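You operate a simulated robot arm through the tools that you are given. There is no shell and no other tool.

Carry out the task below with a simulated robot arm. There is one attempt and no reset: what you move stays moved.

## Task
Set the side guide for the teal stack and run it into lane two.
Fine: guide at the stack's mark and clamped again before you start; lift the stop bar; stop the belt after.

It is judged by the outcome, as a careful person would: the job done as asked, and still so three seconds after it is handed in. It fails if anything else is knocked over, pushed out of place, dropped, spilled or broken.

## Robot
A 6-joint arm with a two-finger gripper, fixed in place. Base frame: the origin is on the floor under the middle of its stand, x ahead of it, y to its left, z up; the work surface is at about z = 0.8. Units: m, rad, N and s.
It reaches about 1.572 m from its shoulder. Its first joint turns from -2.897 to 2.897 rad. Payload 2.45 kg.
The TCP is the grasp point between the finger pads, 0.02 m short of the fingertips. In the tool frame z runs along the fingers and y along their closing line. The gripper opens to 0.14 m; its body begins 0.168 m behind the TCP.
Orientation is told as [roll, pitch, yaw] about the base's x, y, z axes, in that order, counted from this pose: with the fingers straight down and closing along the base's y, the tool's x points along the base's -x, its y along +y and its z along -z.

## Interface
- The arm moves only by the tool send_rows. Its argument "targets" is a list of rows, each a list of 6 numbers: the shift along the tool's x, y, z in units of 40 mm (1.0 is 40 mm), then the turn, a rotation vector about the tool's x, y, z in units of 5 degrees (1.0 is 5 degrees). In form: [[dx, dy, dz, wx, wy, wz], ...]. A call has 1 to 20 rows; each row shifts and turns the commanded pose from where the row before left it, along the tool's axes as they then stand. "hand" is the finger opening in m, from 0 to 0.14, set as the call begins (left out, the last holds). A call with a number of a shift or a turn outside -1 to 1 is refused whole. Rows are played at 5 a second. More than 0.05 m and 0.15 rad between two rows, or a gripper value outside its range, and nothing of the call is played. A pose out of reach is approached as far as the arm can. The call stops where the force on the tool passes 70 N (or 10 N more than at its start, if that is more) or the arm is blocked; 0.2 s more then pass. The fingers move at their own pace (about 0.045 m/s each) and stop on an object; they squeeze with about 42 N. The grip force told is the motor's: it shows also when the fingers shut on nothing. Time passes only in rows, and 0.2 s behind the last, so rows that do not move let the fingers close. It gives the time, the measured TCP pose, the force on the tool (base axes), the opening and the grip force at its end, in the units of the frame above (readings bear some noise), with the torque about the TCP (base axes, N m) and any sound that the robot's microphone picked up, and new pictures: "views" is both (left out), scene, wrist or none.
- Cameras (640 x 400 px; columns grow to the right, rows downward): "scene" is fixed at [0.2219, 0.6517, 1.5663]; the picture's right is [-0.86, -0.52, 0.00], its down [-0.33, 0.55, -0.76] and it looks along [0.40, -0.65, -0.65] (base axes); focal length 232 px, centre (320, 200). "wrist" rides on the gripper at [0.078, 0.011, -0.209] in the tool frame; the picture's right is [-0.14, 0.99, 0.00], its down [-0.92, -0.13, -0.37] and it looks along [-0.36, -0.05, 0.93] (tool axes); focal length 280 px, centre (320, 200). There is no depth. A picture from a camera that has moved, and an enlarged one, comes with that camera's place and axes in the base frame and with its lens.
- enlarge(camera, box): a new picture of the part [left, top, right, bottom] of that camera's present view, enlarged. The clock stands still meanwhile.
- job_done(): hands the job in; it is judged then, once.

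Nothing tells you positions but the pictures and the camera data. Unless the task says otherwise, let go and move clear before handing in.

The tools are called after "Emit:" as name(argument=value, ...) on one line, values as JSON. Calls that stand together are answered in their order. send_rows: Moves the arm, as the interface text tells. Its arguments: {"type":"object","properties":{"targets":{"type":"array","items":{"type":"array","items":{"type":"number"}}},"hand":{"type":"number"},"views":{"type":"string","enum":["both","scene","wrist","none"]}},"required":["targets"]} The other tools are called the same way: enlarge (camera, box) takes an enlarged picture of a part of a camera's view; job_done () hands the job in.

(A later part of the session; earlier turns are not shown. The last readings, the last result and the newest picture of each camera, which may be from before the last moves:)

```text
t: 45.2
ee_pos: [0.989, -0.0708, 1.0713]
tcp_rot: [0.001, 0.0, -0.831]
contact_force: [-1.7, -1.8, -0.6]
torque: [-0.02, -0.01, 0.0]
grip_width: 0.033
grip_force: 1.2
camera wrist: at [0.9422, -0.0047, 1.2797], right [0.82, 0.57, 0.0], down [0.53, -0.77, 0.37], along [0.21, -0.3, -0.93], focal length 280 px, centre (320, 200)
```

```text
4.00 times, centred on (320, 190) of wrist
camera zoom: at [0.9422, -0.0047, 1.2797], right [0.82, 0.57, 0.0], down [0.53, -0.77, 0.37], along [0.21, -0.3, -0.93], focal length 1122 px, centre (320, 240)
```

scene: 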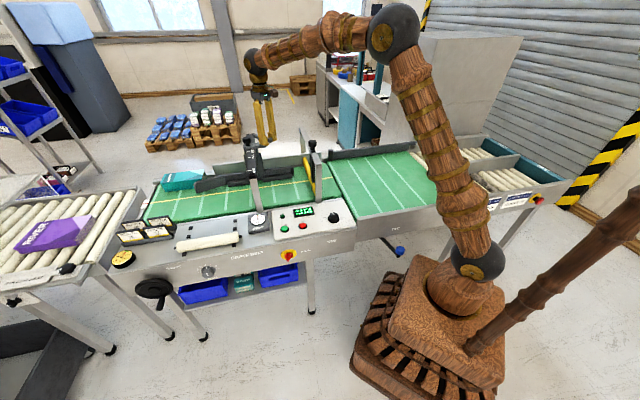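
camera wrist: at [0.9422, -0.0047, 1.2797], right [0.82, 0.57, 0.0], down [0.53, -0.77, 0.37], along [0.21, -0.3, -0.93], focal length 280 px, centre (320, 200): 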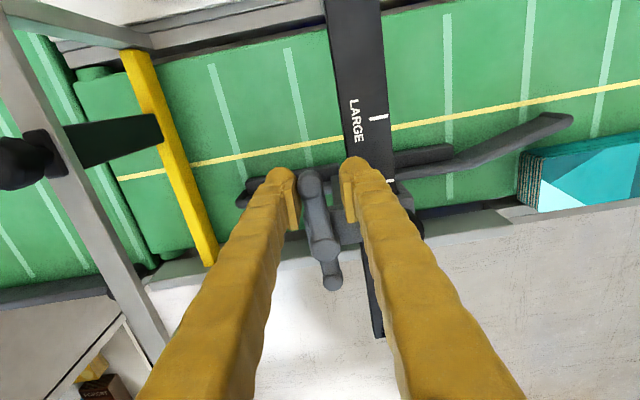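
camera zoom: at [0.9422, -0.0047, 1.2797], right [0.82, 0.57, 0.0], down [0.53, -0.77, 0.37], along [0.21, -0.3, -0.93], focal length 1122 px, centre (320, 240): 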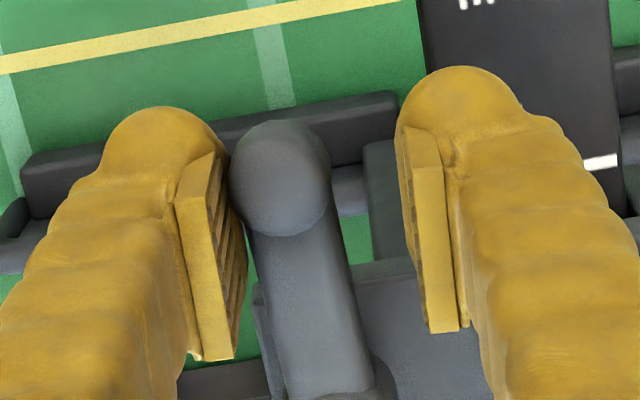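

Emit:
send_rows(targets=[[-0.006, 0.045, 0, 0, 0, 0.4], [0, 0, 0, 0, 0, 0]], views="wrist")

Emit:
enlarge(camera="wrist", box=[240, 140, 400, 240])

```text
t: 45.8
ee_pos: [0.9889, -0.0687, 1.0714]
tcp_rot: [0.0, 0.001, -0.863]
contact_force: [-1.6, -1.9, 0.5]
torque: [-0.02, 0.0, 0.08]
grip_width: 0.0339
grip_force: 1.8
camera wrist: at [0.9457, -0.0019, 1.2797], right [0.84, 0.54, 0.0], down [0.5, -0.78, 0.37], along [0.2, -0.31, -0.93], focal length 280 px, centre (320, 200)
```

wrist: 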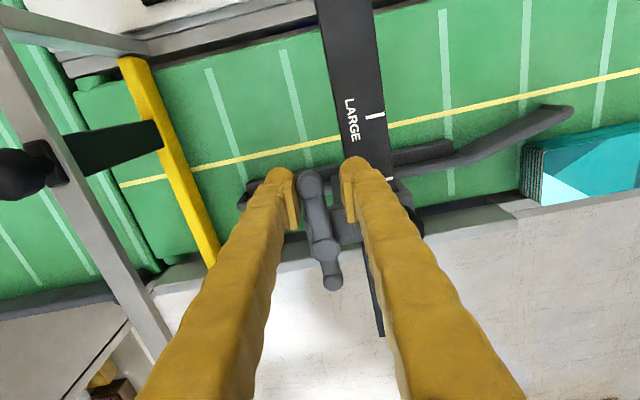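

```text
4.00 times, centred on (320, 190) of wrist
camera zoom: at [0.9457, -0.0019, 1.2797], right [0.84, 0.54, 0.0], down [0.5, -0.78, 0.37], along [0.2, -0.31, -0.93], focal length 1122 px, centre (320, 240)
```

zoom: 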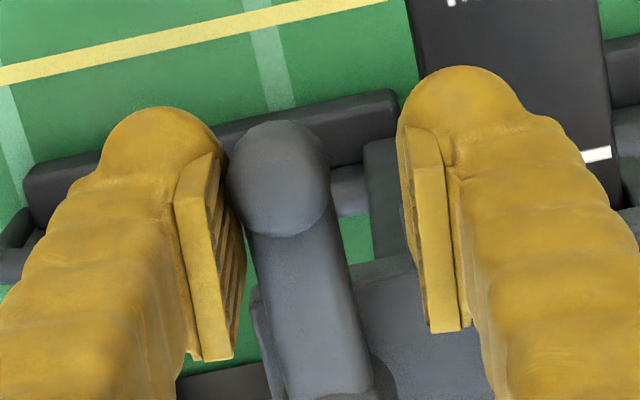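

Emit:
send_rows(targets=[[0, -0.08, 0, 0, 0, 0], [0, 0, 0, 0, 0, 0], [0, 0, -1, 0, 0, 0], [0, 0, -1, 0, 0, -0.9], [0, 0, -1, 0, 0, 0]], hand=0.05, views="both")

Emit:
enlarge(camera="wrist", box=[270, 150, 398, 230])

Emit:
enlarge(camera="scene", box=[225, 120, 305, 170])

```text
t: 47.0
ee_pos: [0.9847, -0.0692, 1.1906]
tcp_rot: [0.0, 0.001, -0.785]
contact_force: [0.2, -0.2, -0.7]
torque: [0.05, 0.05, 0.0]
grip_width: 0.05
grip_force: 0.0
camera wrist: at [0.9354, -0.0062, 1.3998], right [0.8, 0.6, 0.0], down [0.56, -0.74, 0.37], along [0.22, -0.29, -0.93], focal length 280 px, centre (320, 200)
```

scene: 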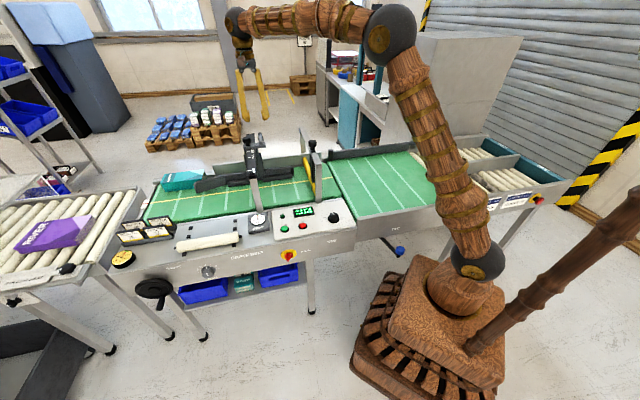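
wrist: 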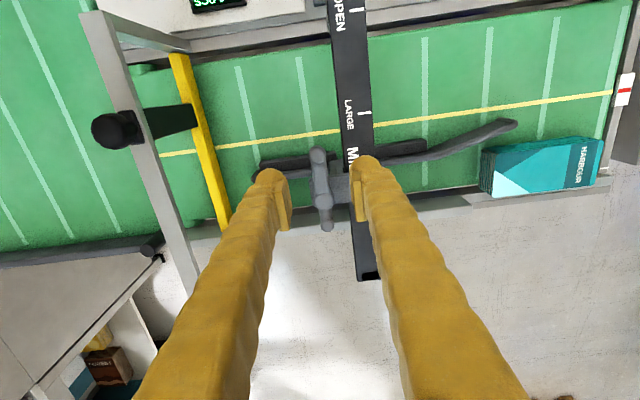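

```text
5.00 times, centred on (334, 190) of wrist
camera zoom: at [0.9354, -0.0062, 1.3998], right [0.8, 0.6, 0.0], down [0.56, -0.74, 0.37], along [0.22, -0.29, -0.93], focal length 1402 px, centre (250, 250)
```

zoom: 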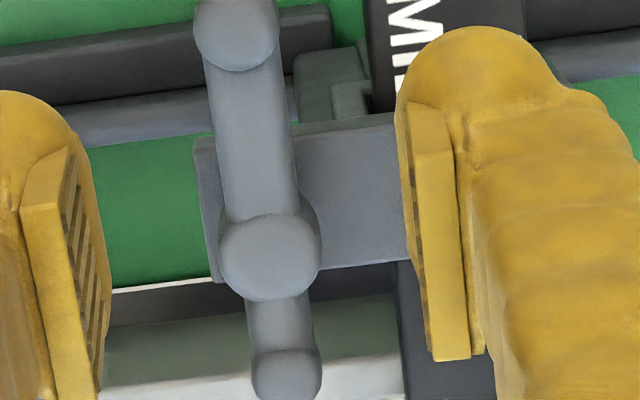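

```text
8.00 times, centred on (265, 145) of scene
camera zoom: at [0.2219, 0.6517, 1.5663], right [-0.86, -0.52, 0.0], down [-0.33, 0.55, -0.76], along [0.4, -0.65, -0.65], focal length 1853 px, centre (760, 640)
```

zoom: 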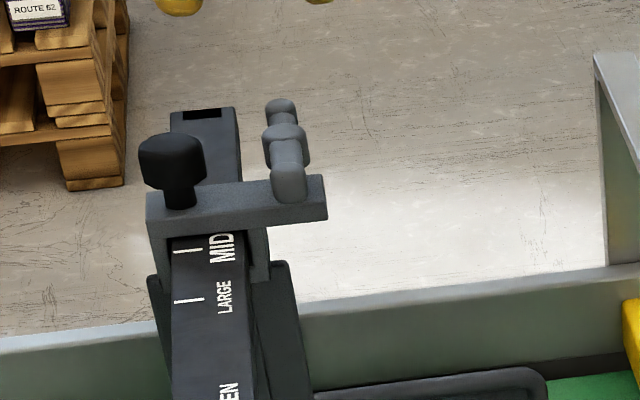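

Emit:
send_rows(targets=[[-0.6, 0.7, 0, 0, 0, 0], [-0.6, 0.7, 0, 0, 0, 0], [0, 0, 0, 0, 0, 0]], hand=0.14, views="wrist")

Emit:
enlarge(camera="wrist", box=[270, 130, 398, 210])

```text
t: 47.8
ee_pos: [1.0575, -0.0653, 1.192]
tcp_rot: [0.001, 0.001, -0.786]
contact_force: [0.2, 0.3, 0.6]
torque: [0.0, 0.0, 0.0]
grip_width: 0.1206
grip_force: 0.0
camera wrist: at [1.0092, -0.0015, 1.4001], right [0.8, 0.6, 0.0], down [0.56, -0.74, 0.37], along [0.22, -0.29, -0.93], focal length 280 px, centre (320, 200)
```

wrist: 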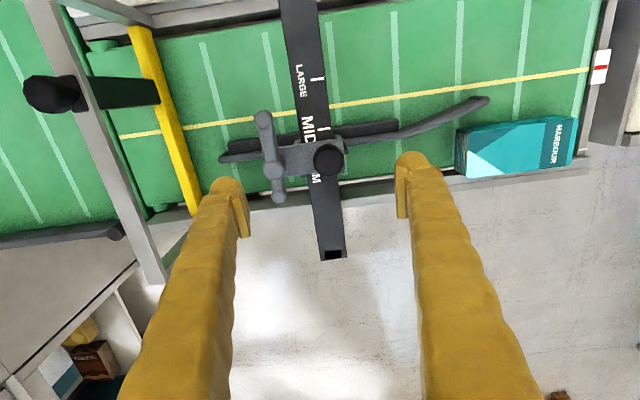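

```text
5.00 times, centred on (334, 170) of wrist
camera zoom: at [1.0092, -0.0015, 1.4001], right [0.8, 0.6, 0.0], down [0.56, -0.74, 0.37], along [0.22, -0.29, -0.93], focal length 1402 px, centre (250, 350)
```

zoom: 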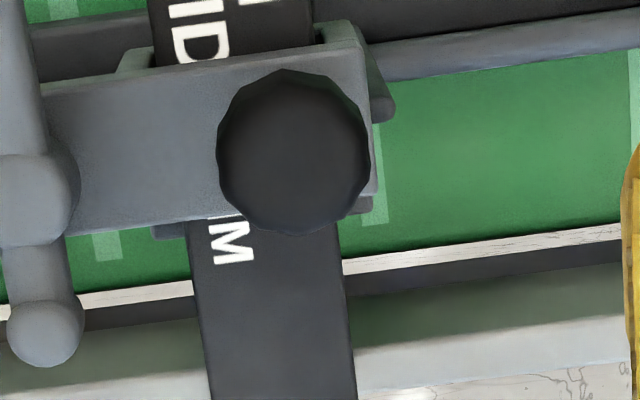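

The lever is back in its original clamped direction and the hub has moved 0.236 m, which matches the OPEN to SLIM distance. Before the stop bar I'll check the pointer from the other side, turning the tool to look along the bar.

Emit:
send_rows(targets=[[0.3, -0.8, -0.5, 0, 0, -1], [0.3, -0.8, 0, 0, 0, -1], [0, -0.5, 0, 0, 0, -1], [0, 0, 0, 0, 0, -1], [0, 0, 0, 0, 0, -1], [0, 0, 0, 0, 0, -1], [0, 0, 0, 0, 0, -1], [0, 0, 0, 0, 0, -1], [0, 0, 0, 0, 0, -1], [0, 0, 0, 0, 0, -1], [0, 0, 0, 0, 0, -1], [0, 0, 0, 0, 0, -1], [0, 0, 0, 0, 0, -1], [0, 0, 0, 0, 0, -1], [0, 0, 0, 0, 0, -1], [0, 0, 0, 0, 0, -1], [0, 0, 0, 0, 0, -1], [0, 0, 0, 0, 0, -1]], views="wrist")

Emit:
enlarge(camera="scene", box=[270, 130, 366, 190])

```text
t: 51.6
ee_pos: [0.9885, -0.112, 1.211]
tcp_rot: [0.001, 0.0, 0.786]
contact_force: [-0.5, -0.4, -0.9]
torque: [0.0, -0.02, -0.01]
grip_width: 0.14
grip_force: 0.1
camera wrist: at [0.9238, -0.1596, 1.4198], right [-0.6, 0.8, 0.0], down [0.74, 0.56, 0.37], along [0.29, 0.22, -0.93], focal length 280 px, centre (320, 200)
```

wrist: 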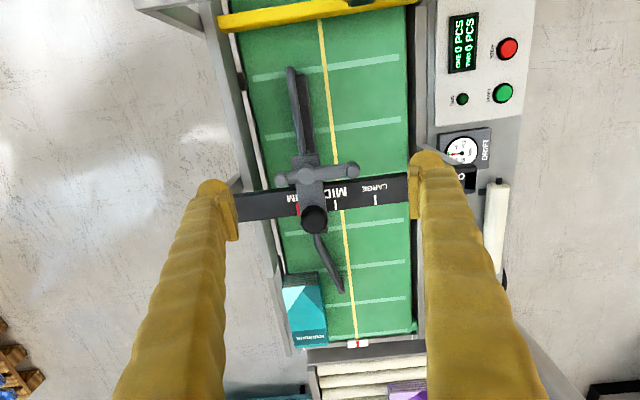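

```text
6.67 times, centred on (318, 160) of scene
camera zoom: at [0.2219, 0.6517, 1.5663], right [-0.86, -0.52, 0.0], down [-0.33, 0.55, -0.76], along [0.4, -0.65, -0.65], focal length 1544 px, centre (333, 467)
```

zoom: 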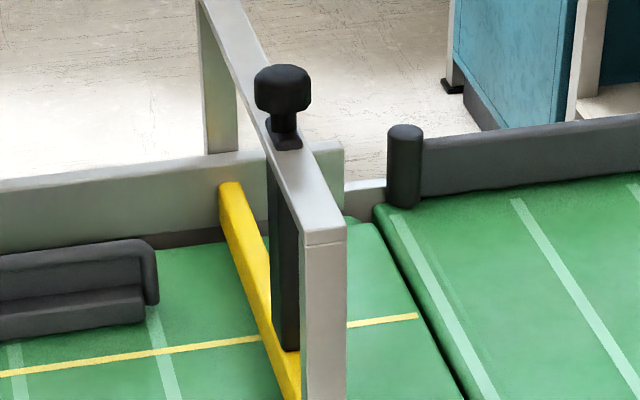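

Emit:
enlarge(camera="wrist", box=[264, 150, 392, 230])

Emit:
enlarge(camera="wrist", box=[284, 180, 332, 210])

```text
5.00 times, centred on (328, 190) of wrist
camera zoom: at [0.9238, -0.1596, 1.4198], right [-0.6, 0.8, 0.0], down [0.74, 0.56, 0.37], along [0.29, 0.22, -0.93], focal length 1402 px, centre (280, 250)
```

zoom: 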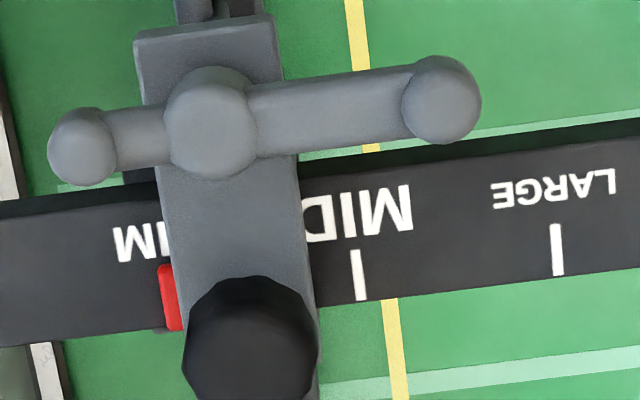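

```text
13.33 times, centred on (308, 195) of wrist
camera zoom: at [0.9238, -0.1596, 1.4198], right [-0.6, 0.8, 0.0], down [0.74, 0.56, 0.37], along [0.29, 0.22, -0.93], focal length 3738 px, centre (480, 267)
```

zoom: 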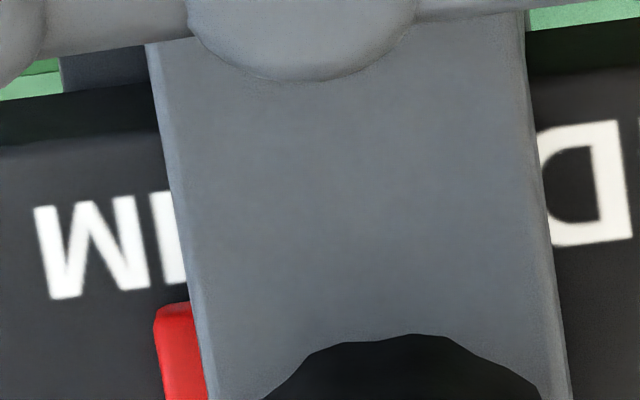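

The pointer is still on SLIM and the lever is clamped. Now for the stop bar: its black knob on the gantry is at about p 0.421, q 0.665, z 1.067, so I'll move above it.

Emit:
send_rows(targets=[[1, 0.56, 0, 0, 0, 0], [1, 0.56, 0, 0, 0, 0], [1, 0.56, 0, 0, 0, 0], [1, 0.56, 0, 0, 0, 0], [0.97, 0.57, 0, 0, 0, 0]], hand=0.09, views="both")

```text
t: 52.8
ee_pos: [0.7655, -0.1755, 1.2112]
tcp_rot: [0.001, -0.001, 0.785]
contact_force: [-0.1, 0.9, -0.3]
torque: [-0.01, 0.01, 0.03]
grip_width: 0.0901
grip_force: 0.0
camera wrist: at [0.7022, -0.2228, 1.4204], right [-0.6, 0.8, 0.0], down [0.74, 0.56, 0.37], along [0.29, 0.22, -0.93], focal length 280 px, centre (320, 200)
```

scene: 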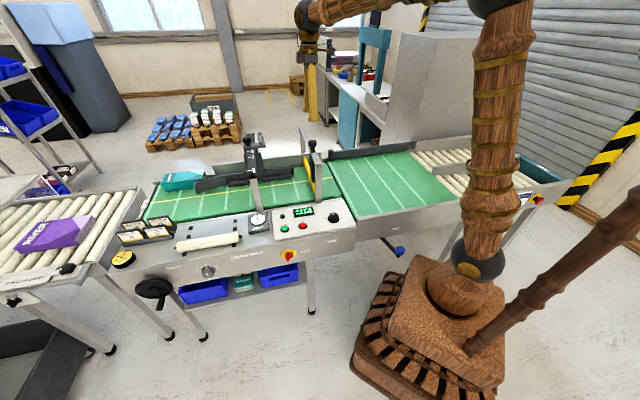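
wrist: 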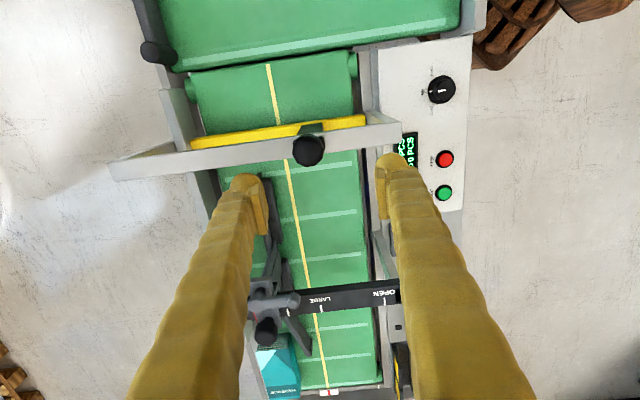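

Emit:
send_rows(targets=[[0.22, -0.28, 0.5, 0, 0, 0], [0, 0, 0.7, 0, 0, 0]], views="wrist")

Emit:
enlarge(camera="wrist", box=[240, 120, 400, 220])

```text
t: 53.4
ee_pos: [0.769, -0.1897, 1.1636]
tcp_rot: [-0.002, -0.001, 0.785]
contact_force: [0.6, 0.2, 0.4]
torque: [0.01, -0.03, 0.02]
grip_width: 0.0902
grip_force: 0.1
camera wrist: at [0.7048, -0.2362, 1.3734], right [-0.6, 0.8, 0.0], down [0.74, 0.56, 0.37], along [0.3, 0.22, -0.93], focal length 280 px, centre (320, 200)
```

wrist: 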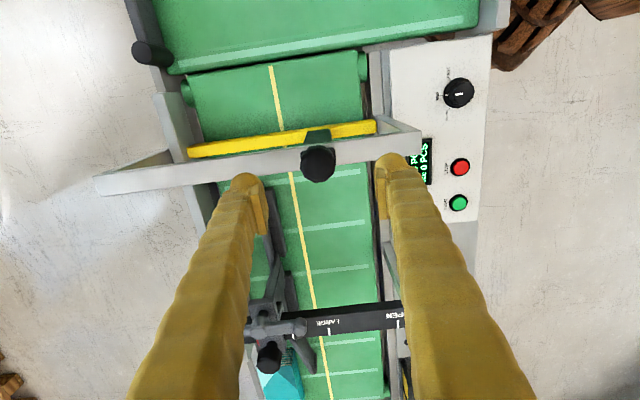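

```text
4.00 times, centred on (320, 170) of wrist
camera zoom: at [0.7048, -0.2362, 1.3734], right [-0.6, 0.8, 0.0], down [0.74, 0.56, 0.37], along [0.3, 0.22, -0.93], focal length 1122 px, centre (320, 320)
```

zoom: 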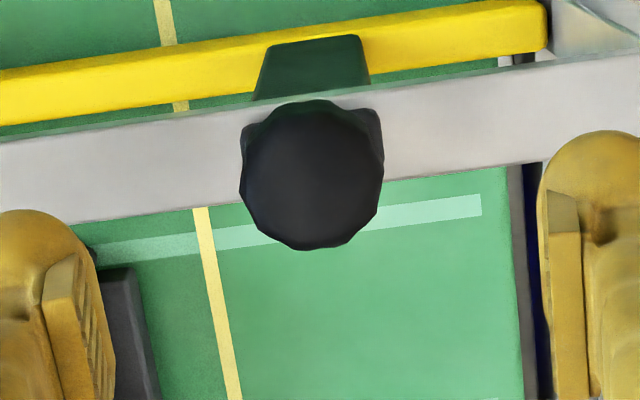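

Emit:
send_rows(targets=[[0.1, 0, 0.8, 0, 0, 0], [0, 0, 0.8, 0, 0, 0], [0, 0, 0.75, 0, 0, 0]], views="both")

```text
t: 54.2
ee_pos: [0.7674, -0.191, 1.0682]
tcp_rot: [-0.001, 0.001, 0.785]
contact_force: [-0.2, -0.3, 0.7]
torque: [-0.03, -0.01, 0.01]
grip_width: 0.0901
grip_force: 0.0
camera wrist: at [0.7033, -0.2374, 1.2781], right [-0.6, 0.8, 0.0], down [0.74, 0.56, 0.37], along [0.29, 0.22, -0.93], focal length 280 px, centre (320, 200)
```

scene: 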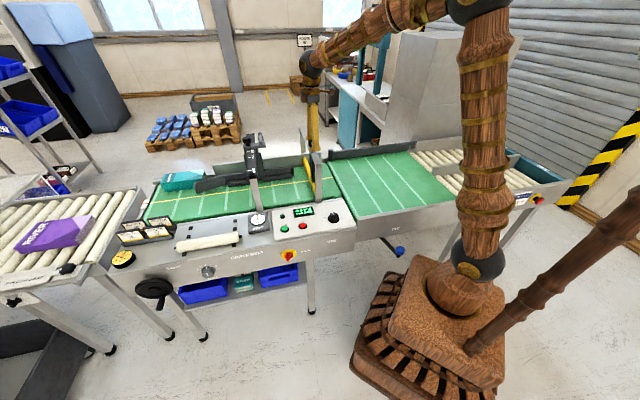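
wrist: 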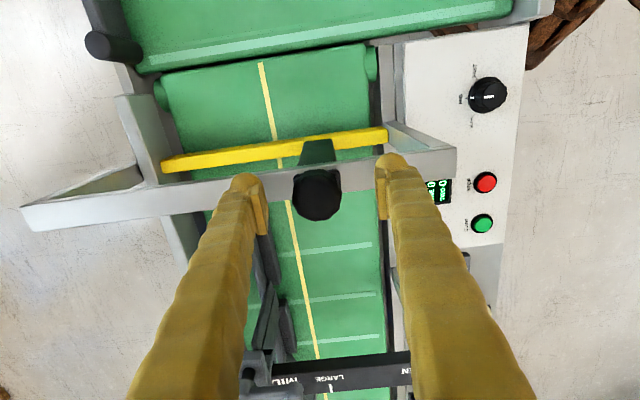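

Everything is centred on the knob. I'll close on it.

Emit:
send_rows(targets=[[0, 0, 0, 0, 0, 0], [0, 0, 0, 0, 0, 0], [0, 0, 0, 0, 0, 0], [0, 0, 0, 0, 0, 0], [0, 0, 0, 0, 0, 0]], hand=0.015, views="wrist")

```text
t: 55.4
ee_pos: [0.7694, -0.1935, 1.0695]
tcp_rot: [-0.003, -0.002, 0.785]
contact_force: [41.5, -38.5, -5.6]
torque: [-0.37, -0.35, -0.09]
grip_width: 0.0391
grip_force: 40.5
camera wrist: at [0.7045, -0.2388, 1.2782], right [-0.6, 0.8, 0.0], down [0.74, 0.56, 0.37], along [0.3, 0.22, -0.93], focal length 280 px, centre (320, 200)
```

wrist: 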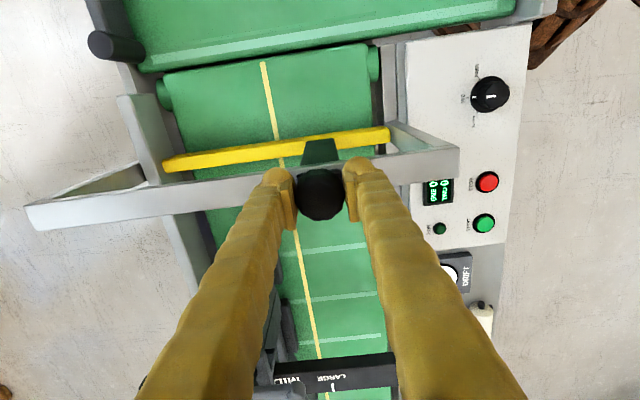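

Emit:
send_rows(targets=[[0, -0.07, 0, 0, 0, 0], [0, 0, 0, 0, 0, 0]], views="none")

```text
t: 56.0
ee_pos: [0.7692, -0.1917, 1.0697]
tcp_rot: [-0.001, 0.0, 0.785]
contact_force: [19.4, -23.2, 4.7]
torque: [-0.16, -0.18, -0.08]
grip_width: 0.0386
grip_force: 44.8
```

Emit:
send_rows(targets=[[0, -0.07, 0, 0, 0, 0], [0, 0, -0.2, 0, 0, 0], [0, 0, -0.3, 0, 0, 0], [0, 0, -0.3, 0, 0, 0]], views="both")

```text
t: 57.0
ee_pos: [0.7696, -0.1925, 1.1024]
tcp_rot: [0.002, 0.001, 0.785]
contact_force: [-36.7, 46.6, -2.4]
torque: [0.57, 0.28, 0.07]
grip_width: 0.0386
grip_force: 44.6
camera wrist: at [0.7061, -0.24, 1.3107], right [-0.6, 0.8, 0.0], down [0.74, 0.56, 0.37], along [0.29, 0.22, -0.93], focal length 280 px, centre (320, 200)
```

scene: 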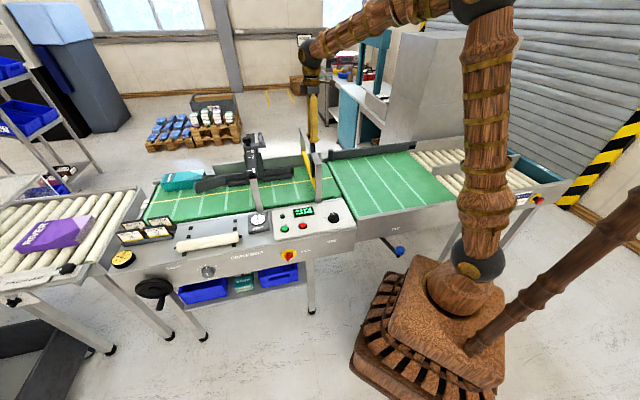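
wrist: 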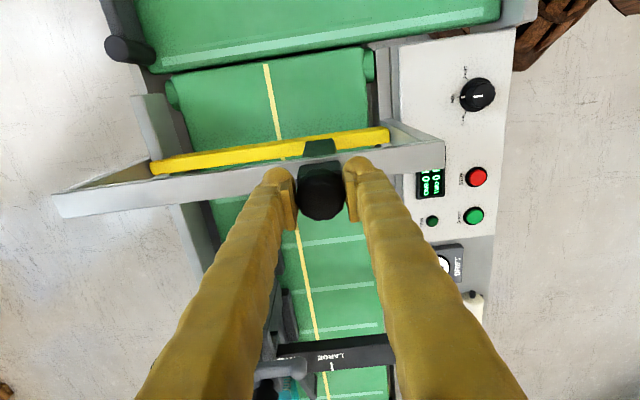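

Emit:
send_rows(targets=[[0, 0.03, -0.2, 0, 0, 0], [0, 0.02, -0.3, 0, 0, 0], [0, 0, -0.3, 0, 0, 0]], views="none")

```text
t: 57.8
ee_pos: [0.7685, -0.1916, 1.1343]
tcp_rot: [-0.001, -0.001, 0.786]
contact_force: [-14.4, 40.4, -2.2]
torque: [0.4, -0.06, -0.01]
grip_width: 0.0388
grip_force: 44.8
```

Emit:
send_rows(targets=[[-0.02, 0.03, -0.3, 0, 0, 0], [0, 0, -0.3, 0, 0, 0], [0, 0, -0.3, 0, 0, 0]], views="both")

Emit:
enlarge(camera="scene", box=[260, 110, 372, 180])

```text
t: 58.6
ee_pos: [0.7684, -0.1913, 1.169]
tcp_rot: [-0.005, -0.001, 0.786]
contact_force: [19.9, 13.4, -4.5]
torque: [0.1, -0.43, 0.04]
grip_width: 0.0385
grip_force: 43.9
camera wrist: at [0.7046, -0.2393, 1.3773], right [-0.6, 0.8, 0.0], down [0.74, 0.56, 0.37], along [0.3, 0.22, -0.93], focal length 280 px, centre (320, 200)
```

scene: 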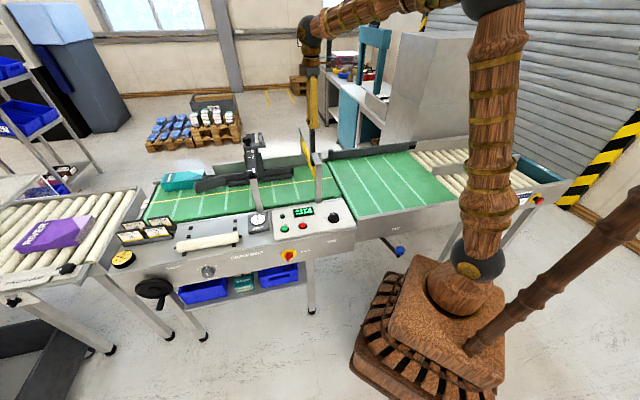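
wrist: 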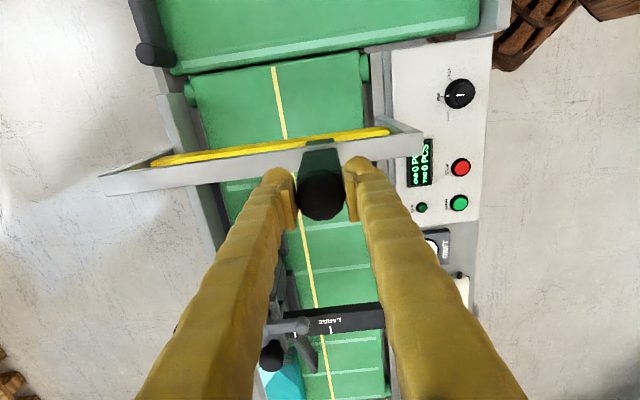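

```text
5.71 times, centred on (316, 145) of scene
camera zoom: at [0.2219, 0.6517, 1.5663], right [-0.86, -0.52, 0.0], down [-0.33, 0.55, -0.76], along [0.4, -0.65, -0.65], focal length 1324 px, centre (343, 514)
```

zoom: 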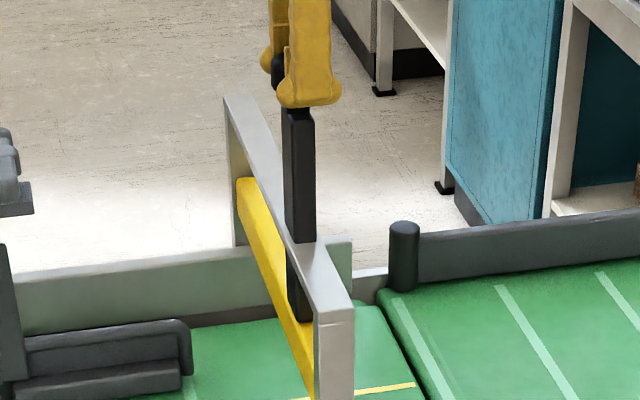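

Emit:
send_rows(targets=[[-0.02, 0, -0.2, 0, 0, 0], [0, 0, -0.2, 0, 0, 0], [0, 0, -0.2, 0, 0, 0]], views="none")

```text
t: 59.4
ee_pos: [0.7692, -0.1922, 1.1932]
tcp_rot: [-0.001, -0.001, 0.785]
contact_force: [10.7, -9.0, -5.0]
torque: [-0.15, -0.07, -0.01]
grip_width: 0.0386
grip_force: 44.5
```

Emit:
send_rows(targets=[[0, 0, -0.2, 0, 0, 0], [0, 0, -0.2, 0, 0, 0]], views="both")

Emit:
enlarge(camera="scene", box=[260, 110, 372, 180])

Emit:
enlarge(camera="wrist", box=[80, 80, 400, 280])

```text
t: 60.0
ee_pos: [0.7682, -0.1928, 1.2075]
tcp_rot: [-0.001, -0.001, 0.786]
contact_force: [9.9, -24.4, -2.7]
torque: [-0.29, -0.2, -0.09]
grip_width: 0.0386
grip_force: 45.1
camera wrist: at [0.705, -0.2393, 1.4177], right [-0.6, 0.8, 0.0], down [0.74, 0.56, 0.37], along [0.3, 0.22, -0.93], focal length 280 px, centre (320, 200)
```

scene: 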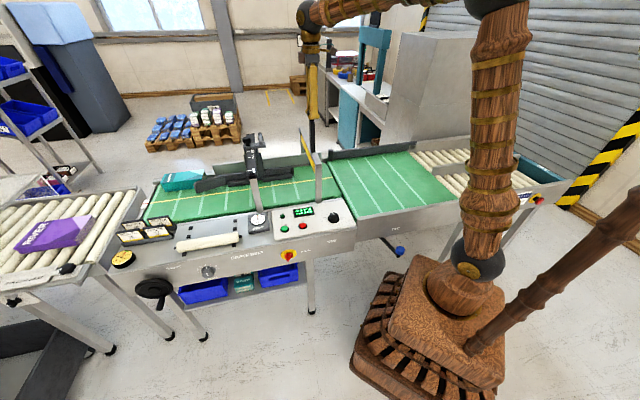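
wrist: 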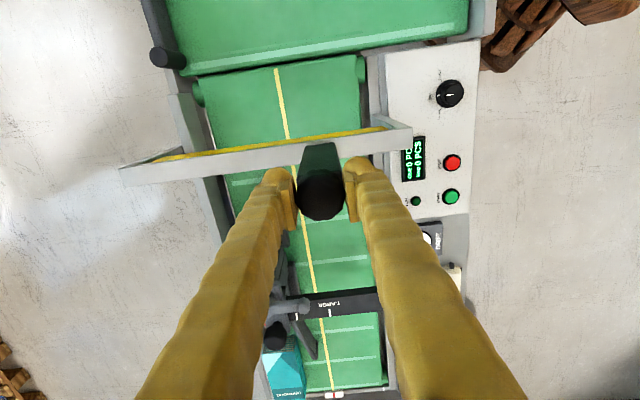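

```text
5.71 times, centred on (316, 145) of scene
camera zoom: at [0.2219, 0.6517, 1.5663], right [-0.86, -0.52, 0.0], down [-0.33, 0.55, -0.76], along [0.4, -0.65, -0.65], focal length 1324 px, centre (343, 514)
```

zoom: 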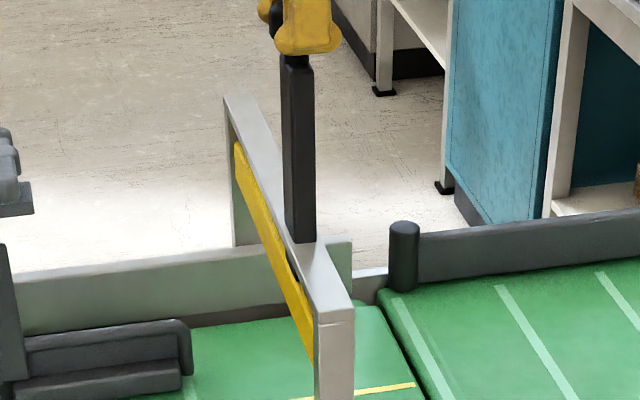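

```text
2.00 times, centred on (240, 180) of wrist
camera zoom: at [0.705, -0.2393, 1.4177], right [-0.6, 0.8, 0.0], down [0.74, 0.56, 0.37], along [0.3, 0.22, -0.93], focal length 561 px, centre (480, 240)
```

zoom: 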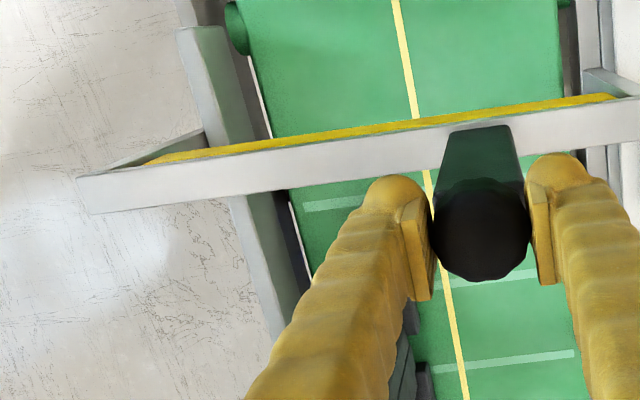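

Emit:
send_rows(targets=[[0, -0.02, -0.15, 0, 0, 0], [0, 0, -0.15, 0, 0, 0], [0, 0, -0.15, 0, 0, 0]], views="none")

```text
t: 60.8
ee_pos: [0.7703, -0.1921, 1.2251]
tcp_rot: [0.001, 0.001, 0.786]
contact_force: [5.8, -5.8, -33.0]
torque: [-0.1, 0.02, -0.02]
grip_width: 0.0389
grip_force: 45.3
```

The bar has met its upper stop, with 33 N of pull. I'll ease the tension a little, then open the fingers slightly while staying around the knob to see whether it stays up.

Emit:
send_rows(targets=[[0, 0, 0.04, 0, 0, 0], [0, 0, 0, 0, 0, 0]], views="none")

Emit:
send_rows(targets=[[0, 0, 0, 0, 0, 0], [0, 0, 0, 0, 0, 0]], hand=0.046, views="both")

Emit:
enlarge(camera="scene", box=[260, 110, 372, 180])

```text
t: 61.4
ee_pos: [0.7693, -0.1902, 1.2242]
tcp_rot: [0.0, 0.0, 0.786]
contact_force: [10.7, -1.5, -17.0]
torque: [-0.03, -0.09, 0.01]
grip_width: 0.0389
grip_force: 45.5
```

```text
t: 62.0
ee_pos: [0.7697, -0.1923, 1.2255]
tcp_rot: [-0.002, -0.001, 0.785]
contact_force: [-0.3, -1.2, -0.4]
torque: [0.01, 0.03, 0.02]
grip_width: 0.046
grip_force: 0.2
camera wrist: at [0.7053, -0.2389, 1.4343], right [-0.6, 0.8, 0.0], down [0.74, 0.56, 0.37], along [0.3, 0.22, -0.93], focal length 280 px, centre (320, 200)
```

scene: 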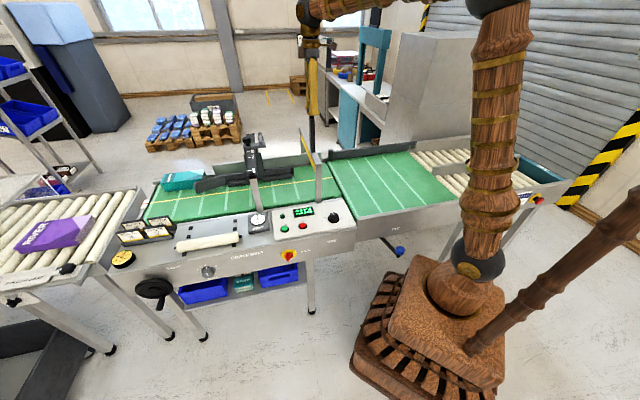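
wrist: 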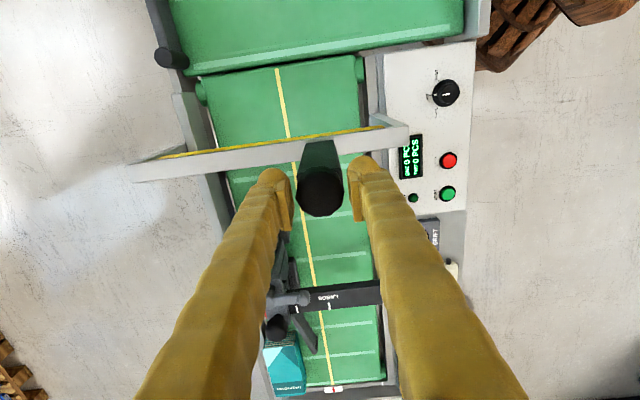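

```text
5.71 times, centred on (316, 145) of scene
camera zoom: at [0.2219, 0.6517, 1.5663], right [-0.86, -0.52, 0.0], down [-0.33, 0.55, -0.76], along [0.4, -0.65, -0.65], focal length 1324 px, centre (343, 514)
```

zoom: 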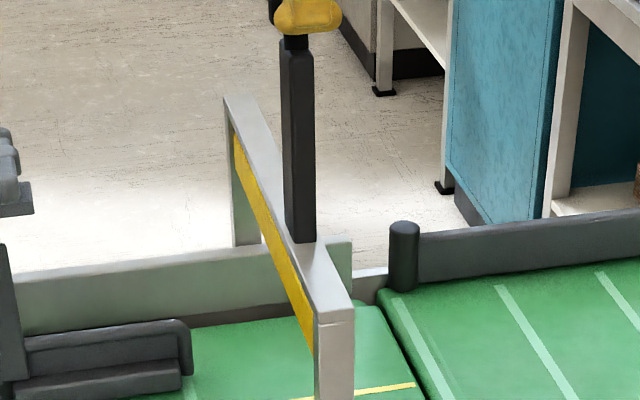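

The bar stays up by itself. I'll wait a moment and open further to be sure before leaving it.

Emit:
send_rows(targets=[[0, 0, 0, 0, 0, 0], [0, 0, 0, 0, 0, 0], [0, 0, 0, 0, 0, 0], [0, 0, 0, 0, 0, 0], [0, 0, 0, 0, 0, 0]], hand=0.1, views="scene")

Emit:
enlarge(camera="scene", box=[260, 110, 372, 180])

```text
t: 63.2
ee_pos: [0.7691, -0.1921, 1.2255]
tcp_rot: [0.002, 0.0, 0.785]
contact_force: [-0.5, -1.1, 0.5]
torque: [-0.04, -0.01, -0.03]
grip_width: 0.1001
grip_force: 0.0
```

scene: 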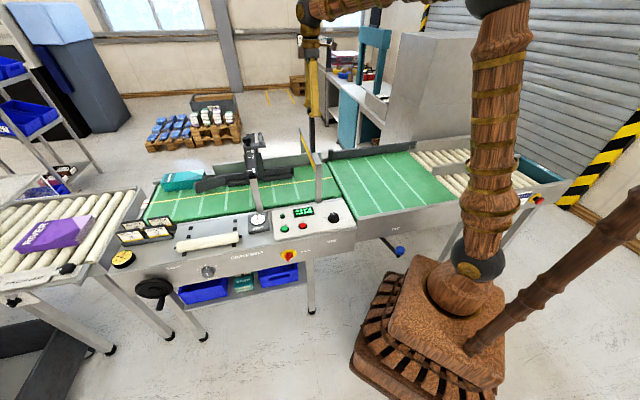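

```text
5.71 times, centred on (316, 145) of scene
camera zoom: at [0.2219, 0.6517, 1.5663], right [-0.86, -0.52, 0.0], down [-0.33, 0.55, -0.76], along [0.4, -0.65, -0.65], focal length 1324 px, centre (343, 514)
```

zoom: 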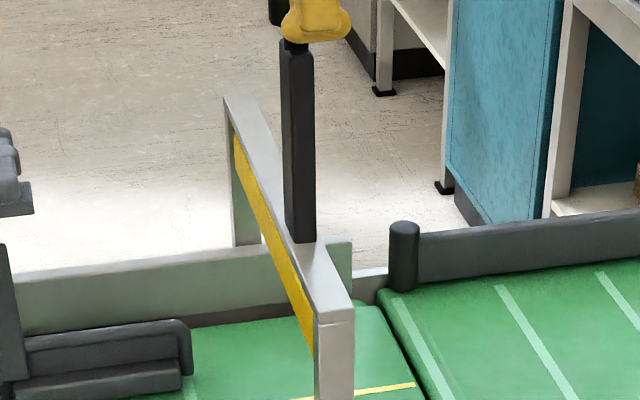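

The stop bar holds itself at the top. I'll raise clear and head for the START button at about p 0.603, q 0.399, z 0.82, with the fingers closed.

Emit:
send_rows(targets=[[0, 0, -1, 0, 0, 0], [0, 0, -1, 0, 0, 0], [-0.7, 1, 0, 0, 0, 0], [-0.7, 1, 0, 0, 0, 0], [-0.7, 1, 0, 0, 0, 0], [-0.7, 1, 0, 0, 0, 0], [-0.7, 1, 0, 0, 0, 0], [-0.7, 1, 0, 0, 0, 0], [-0.67, 1, 0, 0, 0, 0]], views="none")

Emit:
send_rows(targets=[[0, 0, 1, 0, 0, 0], [0, 0, 1, 0, 0, 0], [0, 0, 1, 0, 0, 0], [0, 0, 1, 0, 0, 0], [0, 0, 1, 0, 0, 0], [0, 0, 1, 0, 0, 0]], hand=0.0, views="both")

```text
t: 65.2
ee_pos: [0.7068, 0.1446, 1.3059]
tcp_rot: [0.001, 0.001, 0.785]
contact_force: [-0.3, 0.6, 0.5]
torque: [-0.03, 0.01, -0.02]
grip_width: 0.1002
grip_force: 0.1
```

```text
t: 66.6
ee_pos: [0.7084, 0.142, 1.0661]
tcp_rot: [-0.003, -0.002, 0.786]
contact_force: [0.3, -0.7, 0.0]
torque: [0.02, -0.01, 0.0]
grip_width: 0.0
grip_force: 18.2
camera wrist: at [0.644, 0.0955, 1.2743], right [-0.6, 0.8, 0.0], down [0.74, 0.56, 0.37], along [0.3, 0.22, -0.93], focal length 280 px, centre (320, 200)
```

scene: 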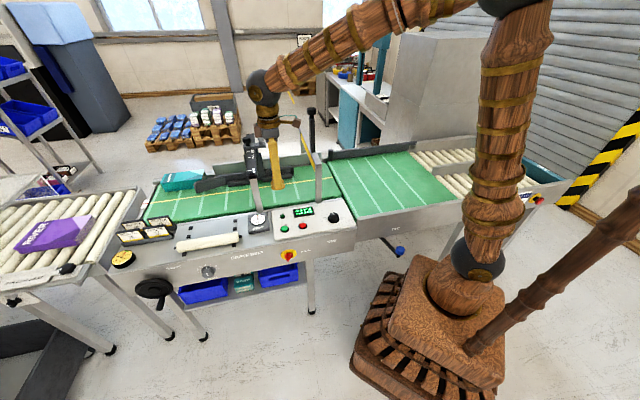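
wrist: 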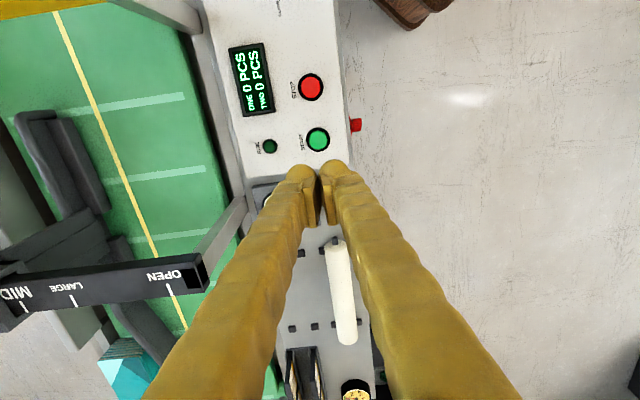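

Emit:
send_rows(targets=[[0.15, 0, 0.8, 0, 0, 0], [0, 0, 0.9, 0, 0, 0], [0, 0, 0.9, 0, 0, 0], [0, 0, 0.9, 0, 0, 0], [0, 0, 0.6, 0, 0, 0]], views="both")

Emit:
enlarge(camera="wrist", box=[240, 120, 400, 220])

Emit:
enlarge(camera="scene", box=[250, 180, 346, 240])

```text
t: 67.8
ee_pos: [0.7046, 0.1393, 0.8996]
tcp_rot: [-0.001, 0.0, 0.787]
contact_force: [0.6, 0.5, 0.3]
torque: [0.0, -0.02, 0.01]
grip_width: 0.0001
grip_force: 29.9
camera wrist: at [0.6414, 0.0934, 1.1085], right [-0.6, 0.8, 0.0], down [0.74, 0.56, 0.37], along [0.29, 0.22, -0.93], focal length 280 px, centre (320, 200)
```

scene: 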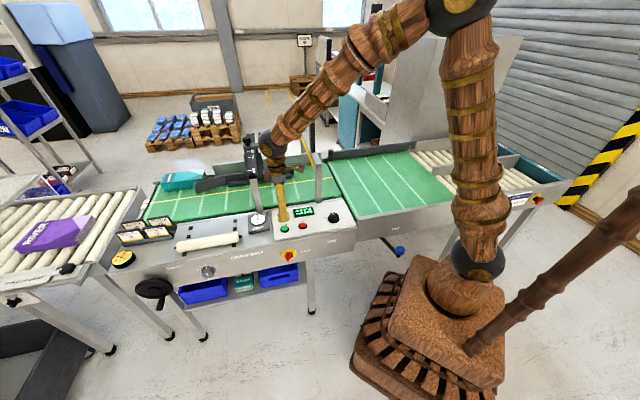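
wrist: 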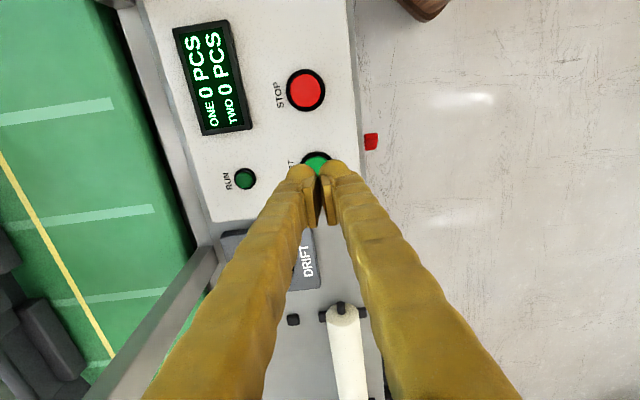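

```text
4.00 times, centred on (320, 170) of wrist
camera zoom: at [0.6414, 0.0934, 1.1085], right [-0.6, 0.8, 0.0], down [0.74, 0.56, 0.37], along [0.29, 0.22, -0.93], focal length 1122 px, centre (320, 320)
```

zoom: 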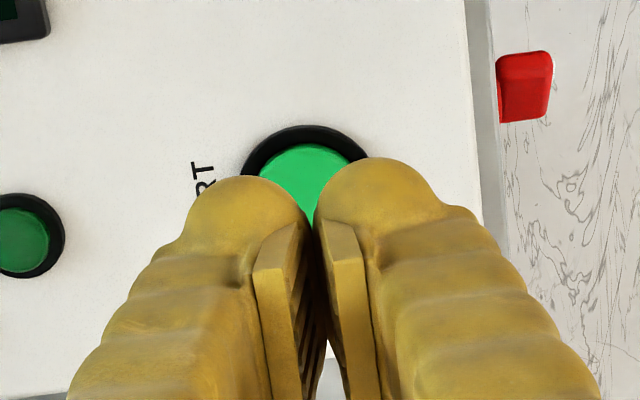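

```text
6.67 times, centred on (298, 210) of scene
camera zoom: at [0.2219, 0.6517, 1.5663], right [-0.86, -0.52, 0.0], down [-0.33, 0.55, -0.76], along [0.4, -0.65, -0.65], focal length 1544 px, centre (467, 133)
```

zoom: 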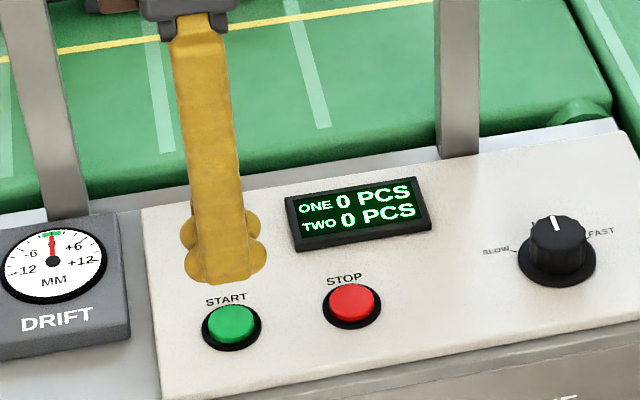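

Emit:
send_rows(targets=[[0.1, -0.05, 0.6, 0, 0, 0], [0, 0, 0.55, 0, 0, 0], [0, 0, 0, 0, 0, 0]], views="both")

Emit:
enlarge(camera="scene", box=[250, 180, 346, 240])

```text
t: 68.6
ee_pos: [0.705, 0.1367, 0.8549]
tcp_rot: [0.0, 0.0, 0.786]
contact_force: [-1.0, -0.2, -0.5]
torque: [0.0, -0.01, -0.02]
grip_width: 0.0
grip_force: 29.3
camera wrist: at [0.6403, 0.0893, 1.064], right [-0.6, 0.8, 0.0], down [0.74, 0.56, 0.37], along [0.29, 0.22, -0.93], focal length 280 px, centre (320, 200)
```

scene: 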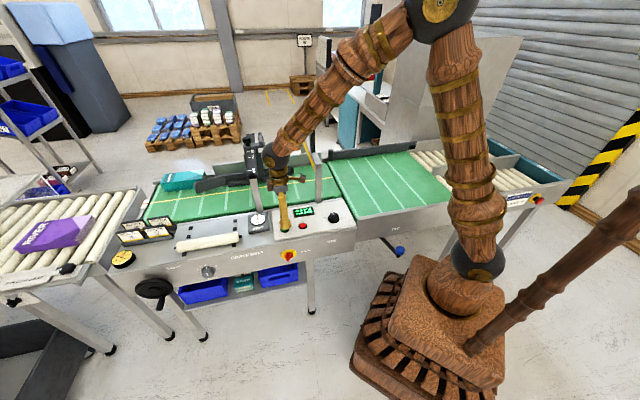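
wrist: 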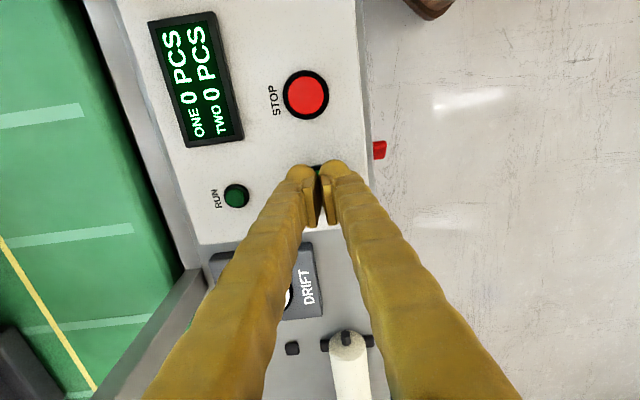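

```text
6.67 times, centred on (298, 210) of scene
camera zoom: at [0.2219, 0.6517, 1.5663], right [-0.86, -0.52, 0.0], down [-0.33, 0.55, -0.76], along [0.4, -0.65, -0.65], focal length 1544 px, centre (467, 133)
```

zoom: 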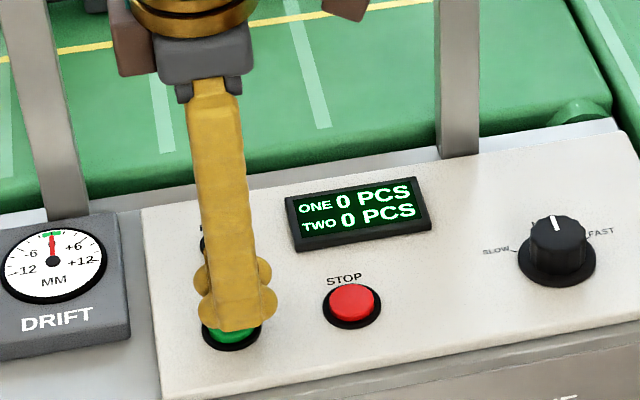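

The fingertips are right above START, the guide is clamped at SLIM and the stop bar is up. Pressing START gently now.

Emit:
send_rows(targets=[[0, 0, 0.12, 0, 0, 0], [0, 0, 0.1, 0, 0, 0], [0, 0, 0.1, 0, 0, 0]], views="none")

```text
t: 69.4
ee_pos: [0.704, 0.1355, 0.8414]
tcp_rot: [-0.001, 0.0, 0.786]
contact_force: [-0.2, -0.6, -0.6]
torque: [-0.01, 0.01, -0.03]
grip_width: 0.0
grip_force: 29.3
```

Emit:
send_rows(targets=[[0, 0, 0.1, 0, 0, 0], [0, 0, 0.08, 0, 0, 0]], views="wrist")

```text
t: 70.0
ee_pos: [0.7048, 0.1357, 0.8358]
tcp_rot: [-0.001, -0.002, 0.785]
contact_force: [-4.9, -4.4, 19.2]
torque: [-0.07, 0.04, -0.03]
grip_width: 0.0058
grip_force: 29.3
heard: click
camera wrist: at [0.6399, 0.0887, 1.0445], right [-0.6, 0.8, 0.0], down [0.74, 0.56, 0.37], along [0.3, 0.22, -0.93], focal length 280 px, centre (320, 200)
```

wrist: 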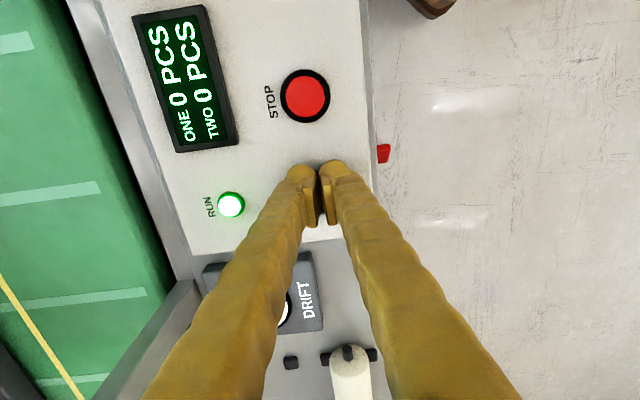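

There was a click and the RUN lamp is lit, so the belt is running. I'll lift and hover over STOP while watching the stack.

Emit:
send_rows(targets=[[0, 0, -0.6, 0, 0, 0], [1, 0, 0, 0, 0, 0], [0.92, 0.03, 0, 0, 0, 0]], views="scene")

```text
t: 70.8
ee_pos: [0.648, 0.0821, 0.8589]
tcp_rot: [-0.001, -0.001, 0.784]
contact_force: [0.1, -0.5, -0.7]
torque: [0.0, -0.04, -0.01]
grip_width: 0.0
grip_force: 29.4
```

scene: 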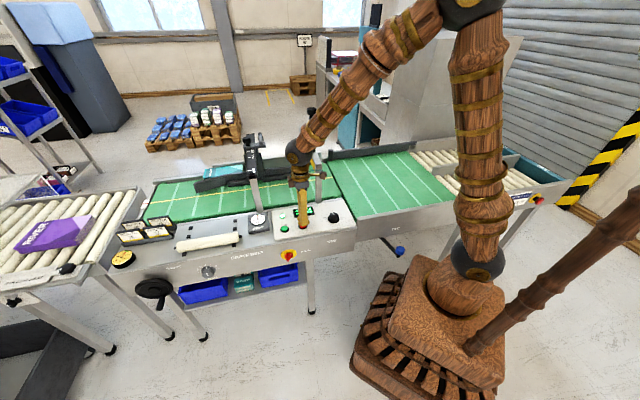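

Emit:
enlarge(camera="scene", box=[170, 140, 330, 240])

```text
4.00 times, centred on (250, 190) of scene
camera zoom: at [0.2219, 0.6517, 1.5663], right [-0.86, -0.52, 0.0], down [-0.33, 0.55, -0.76], along [0.4, -0.65, -0.65], focal length 927 px, centre (600, 240)
```

zoom: 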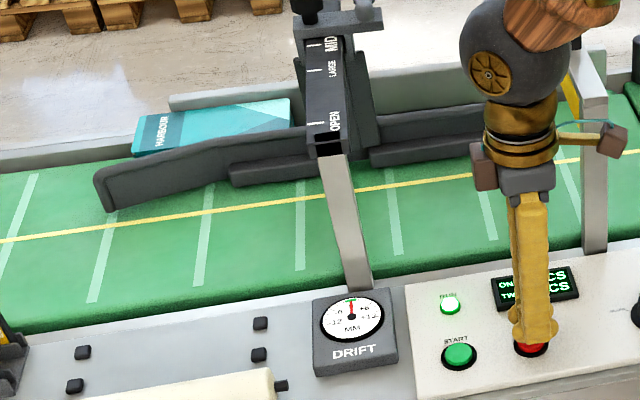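

The stack is running neatly between guide and fence, and my fingers are above STOP. I'll keep watching.

Emit:
send_rows(targets=[[0, 0, 0, 0, 0, 0], [0, 0, 0, 0, 0, 0], [0, 0, 0, 0, 0, 0], [0, 0, 0, 0, 0, 0]], views="both")

Emit:
enlarge(camera="scene", box=[210, 110, 370, 210])

```text
t: 71.8
ee_pos: [0.6487, 0.0829, 0.859]
tcp_rot: [0.0, 0.0, 0.786]
contact_force: [-0.3, 0.1, 0.4]
torque: [-0.01, -0.01, -0.02]
grip_width: 0.0002
grip_force: 29.4
camera wrist: at [0.5843, 0.0354, 1.0677], right [-0.6, 0.8, 0.0], down [0.74, 0.56, 0.37], along [0.29, 0.22, -0.93], focal length 280 px, centre (320, 200)
```

scene: 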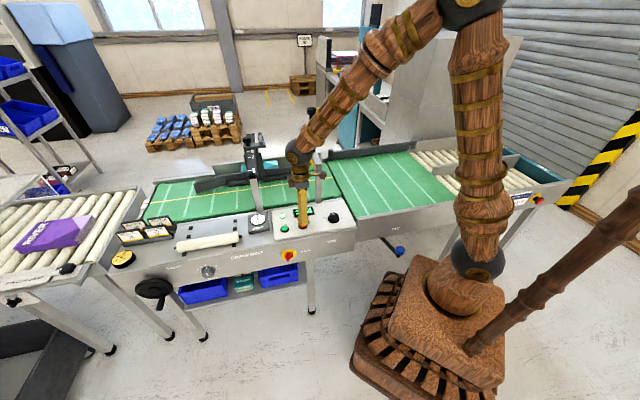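
wrist: 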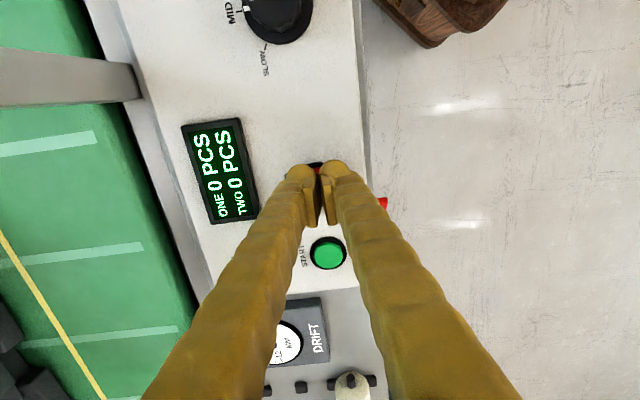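

```text
4.00 times, centred on (290, 160) of scene
camera zoom: at [0.2219, 0.6517, 1.5663], right [-0.86, -0.52, 0.0], down [-0.33, 0.55, -0.76], along [0.4, -0.65, -0.65], focal length 927 px, centre (440, 360)
```

zoom: 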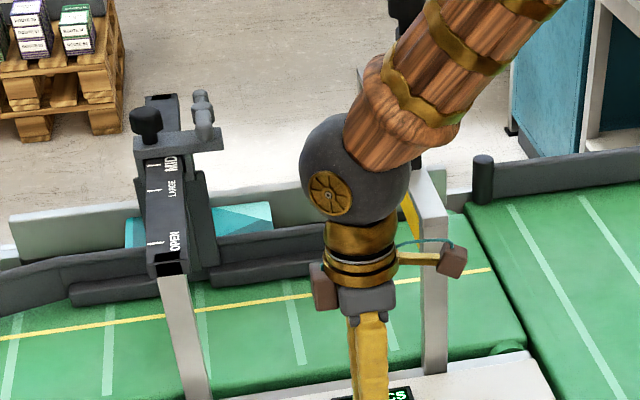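

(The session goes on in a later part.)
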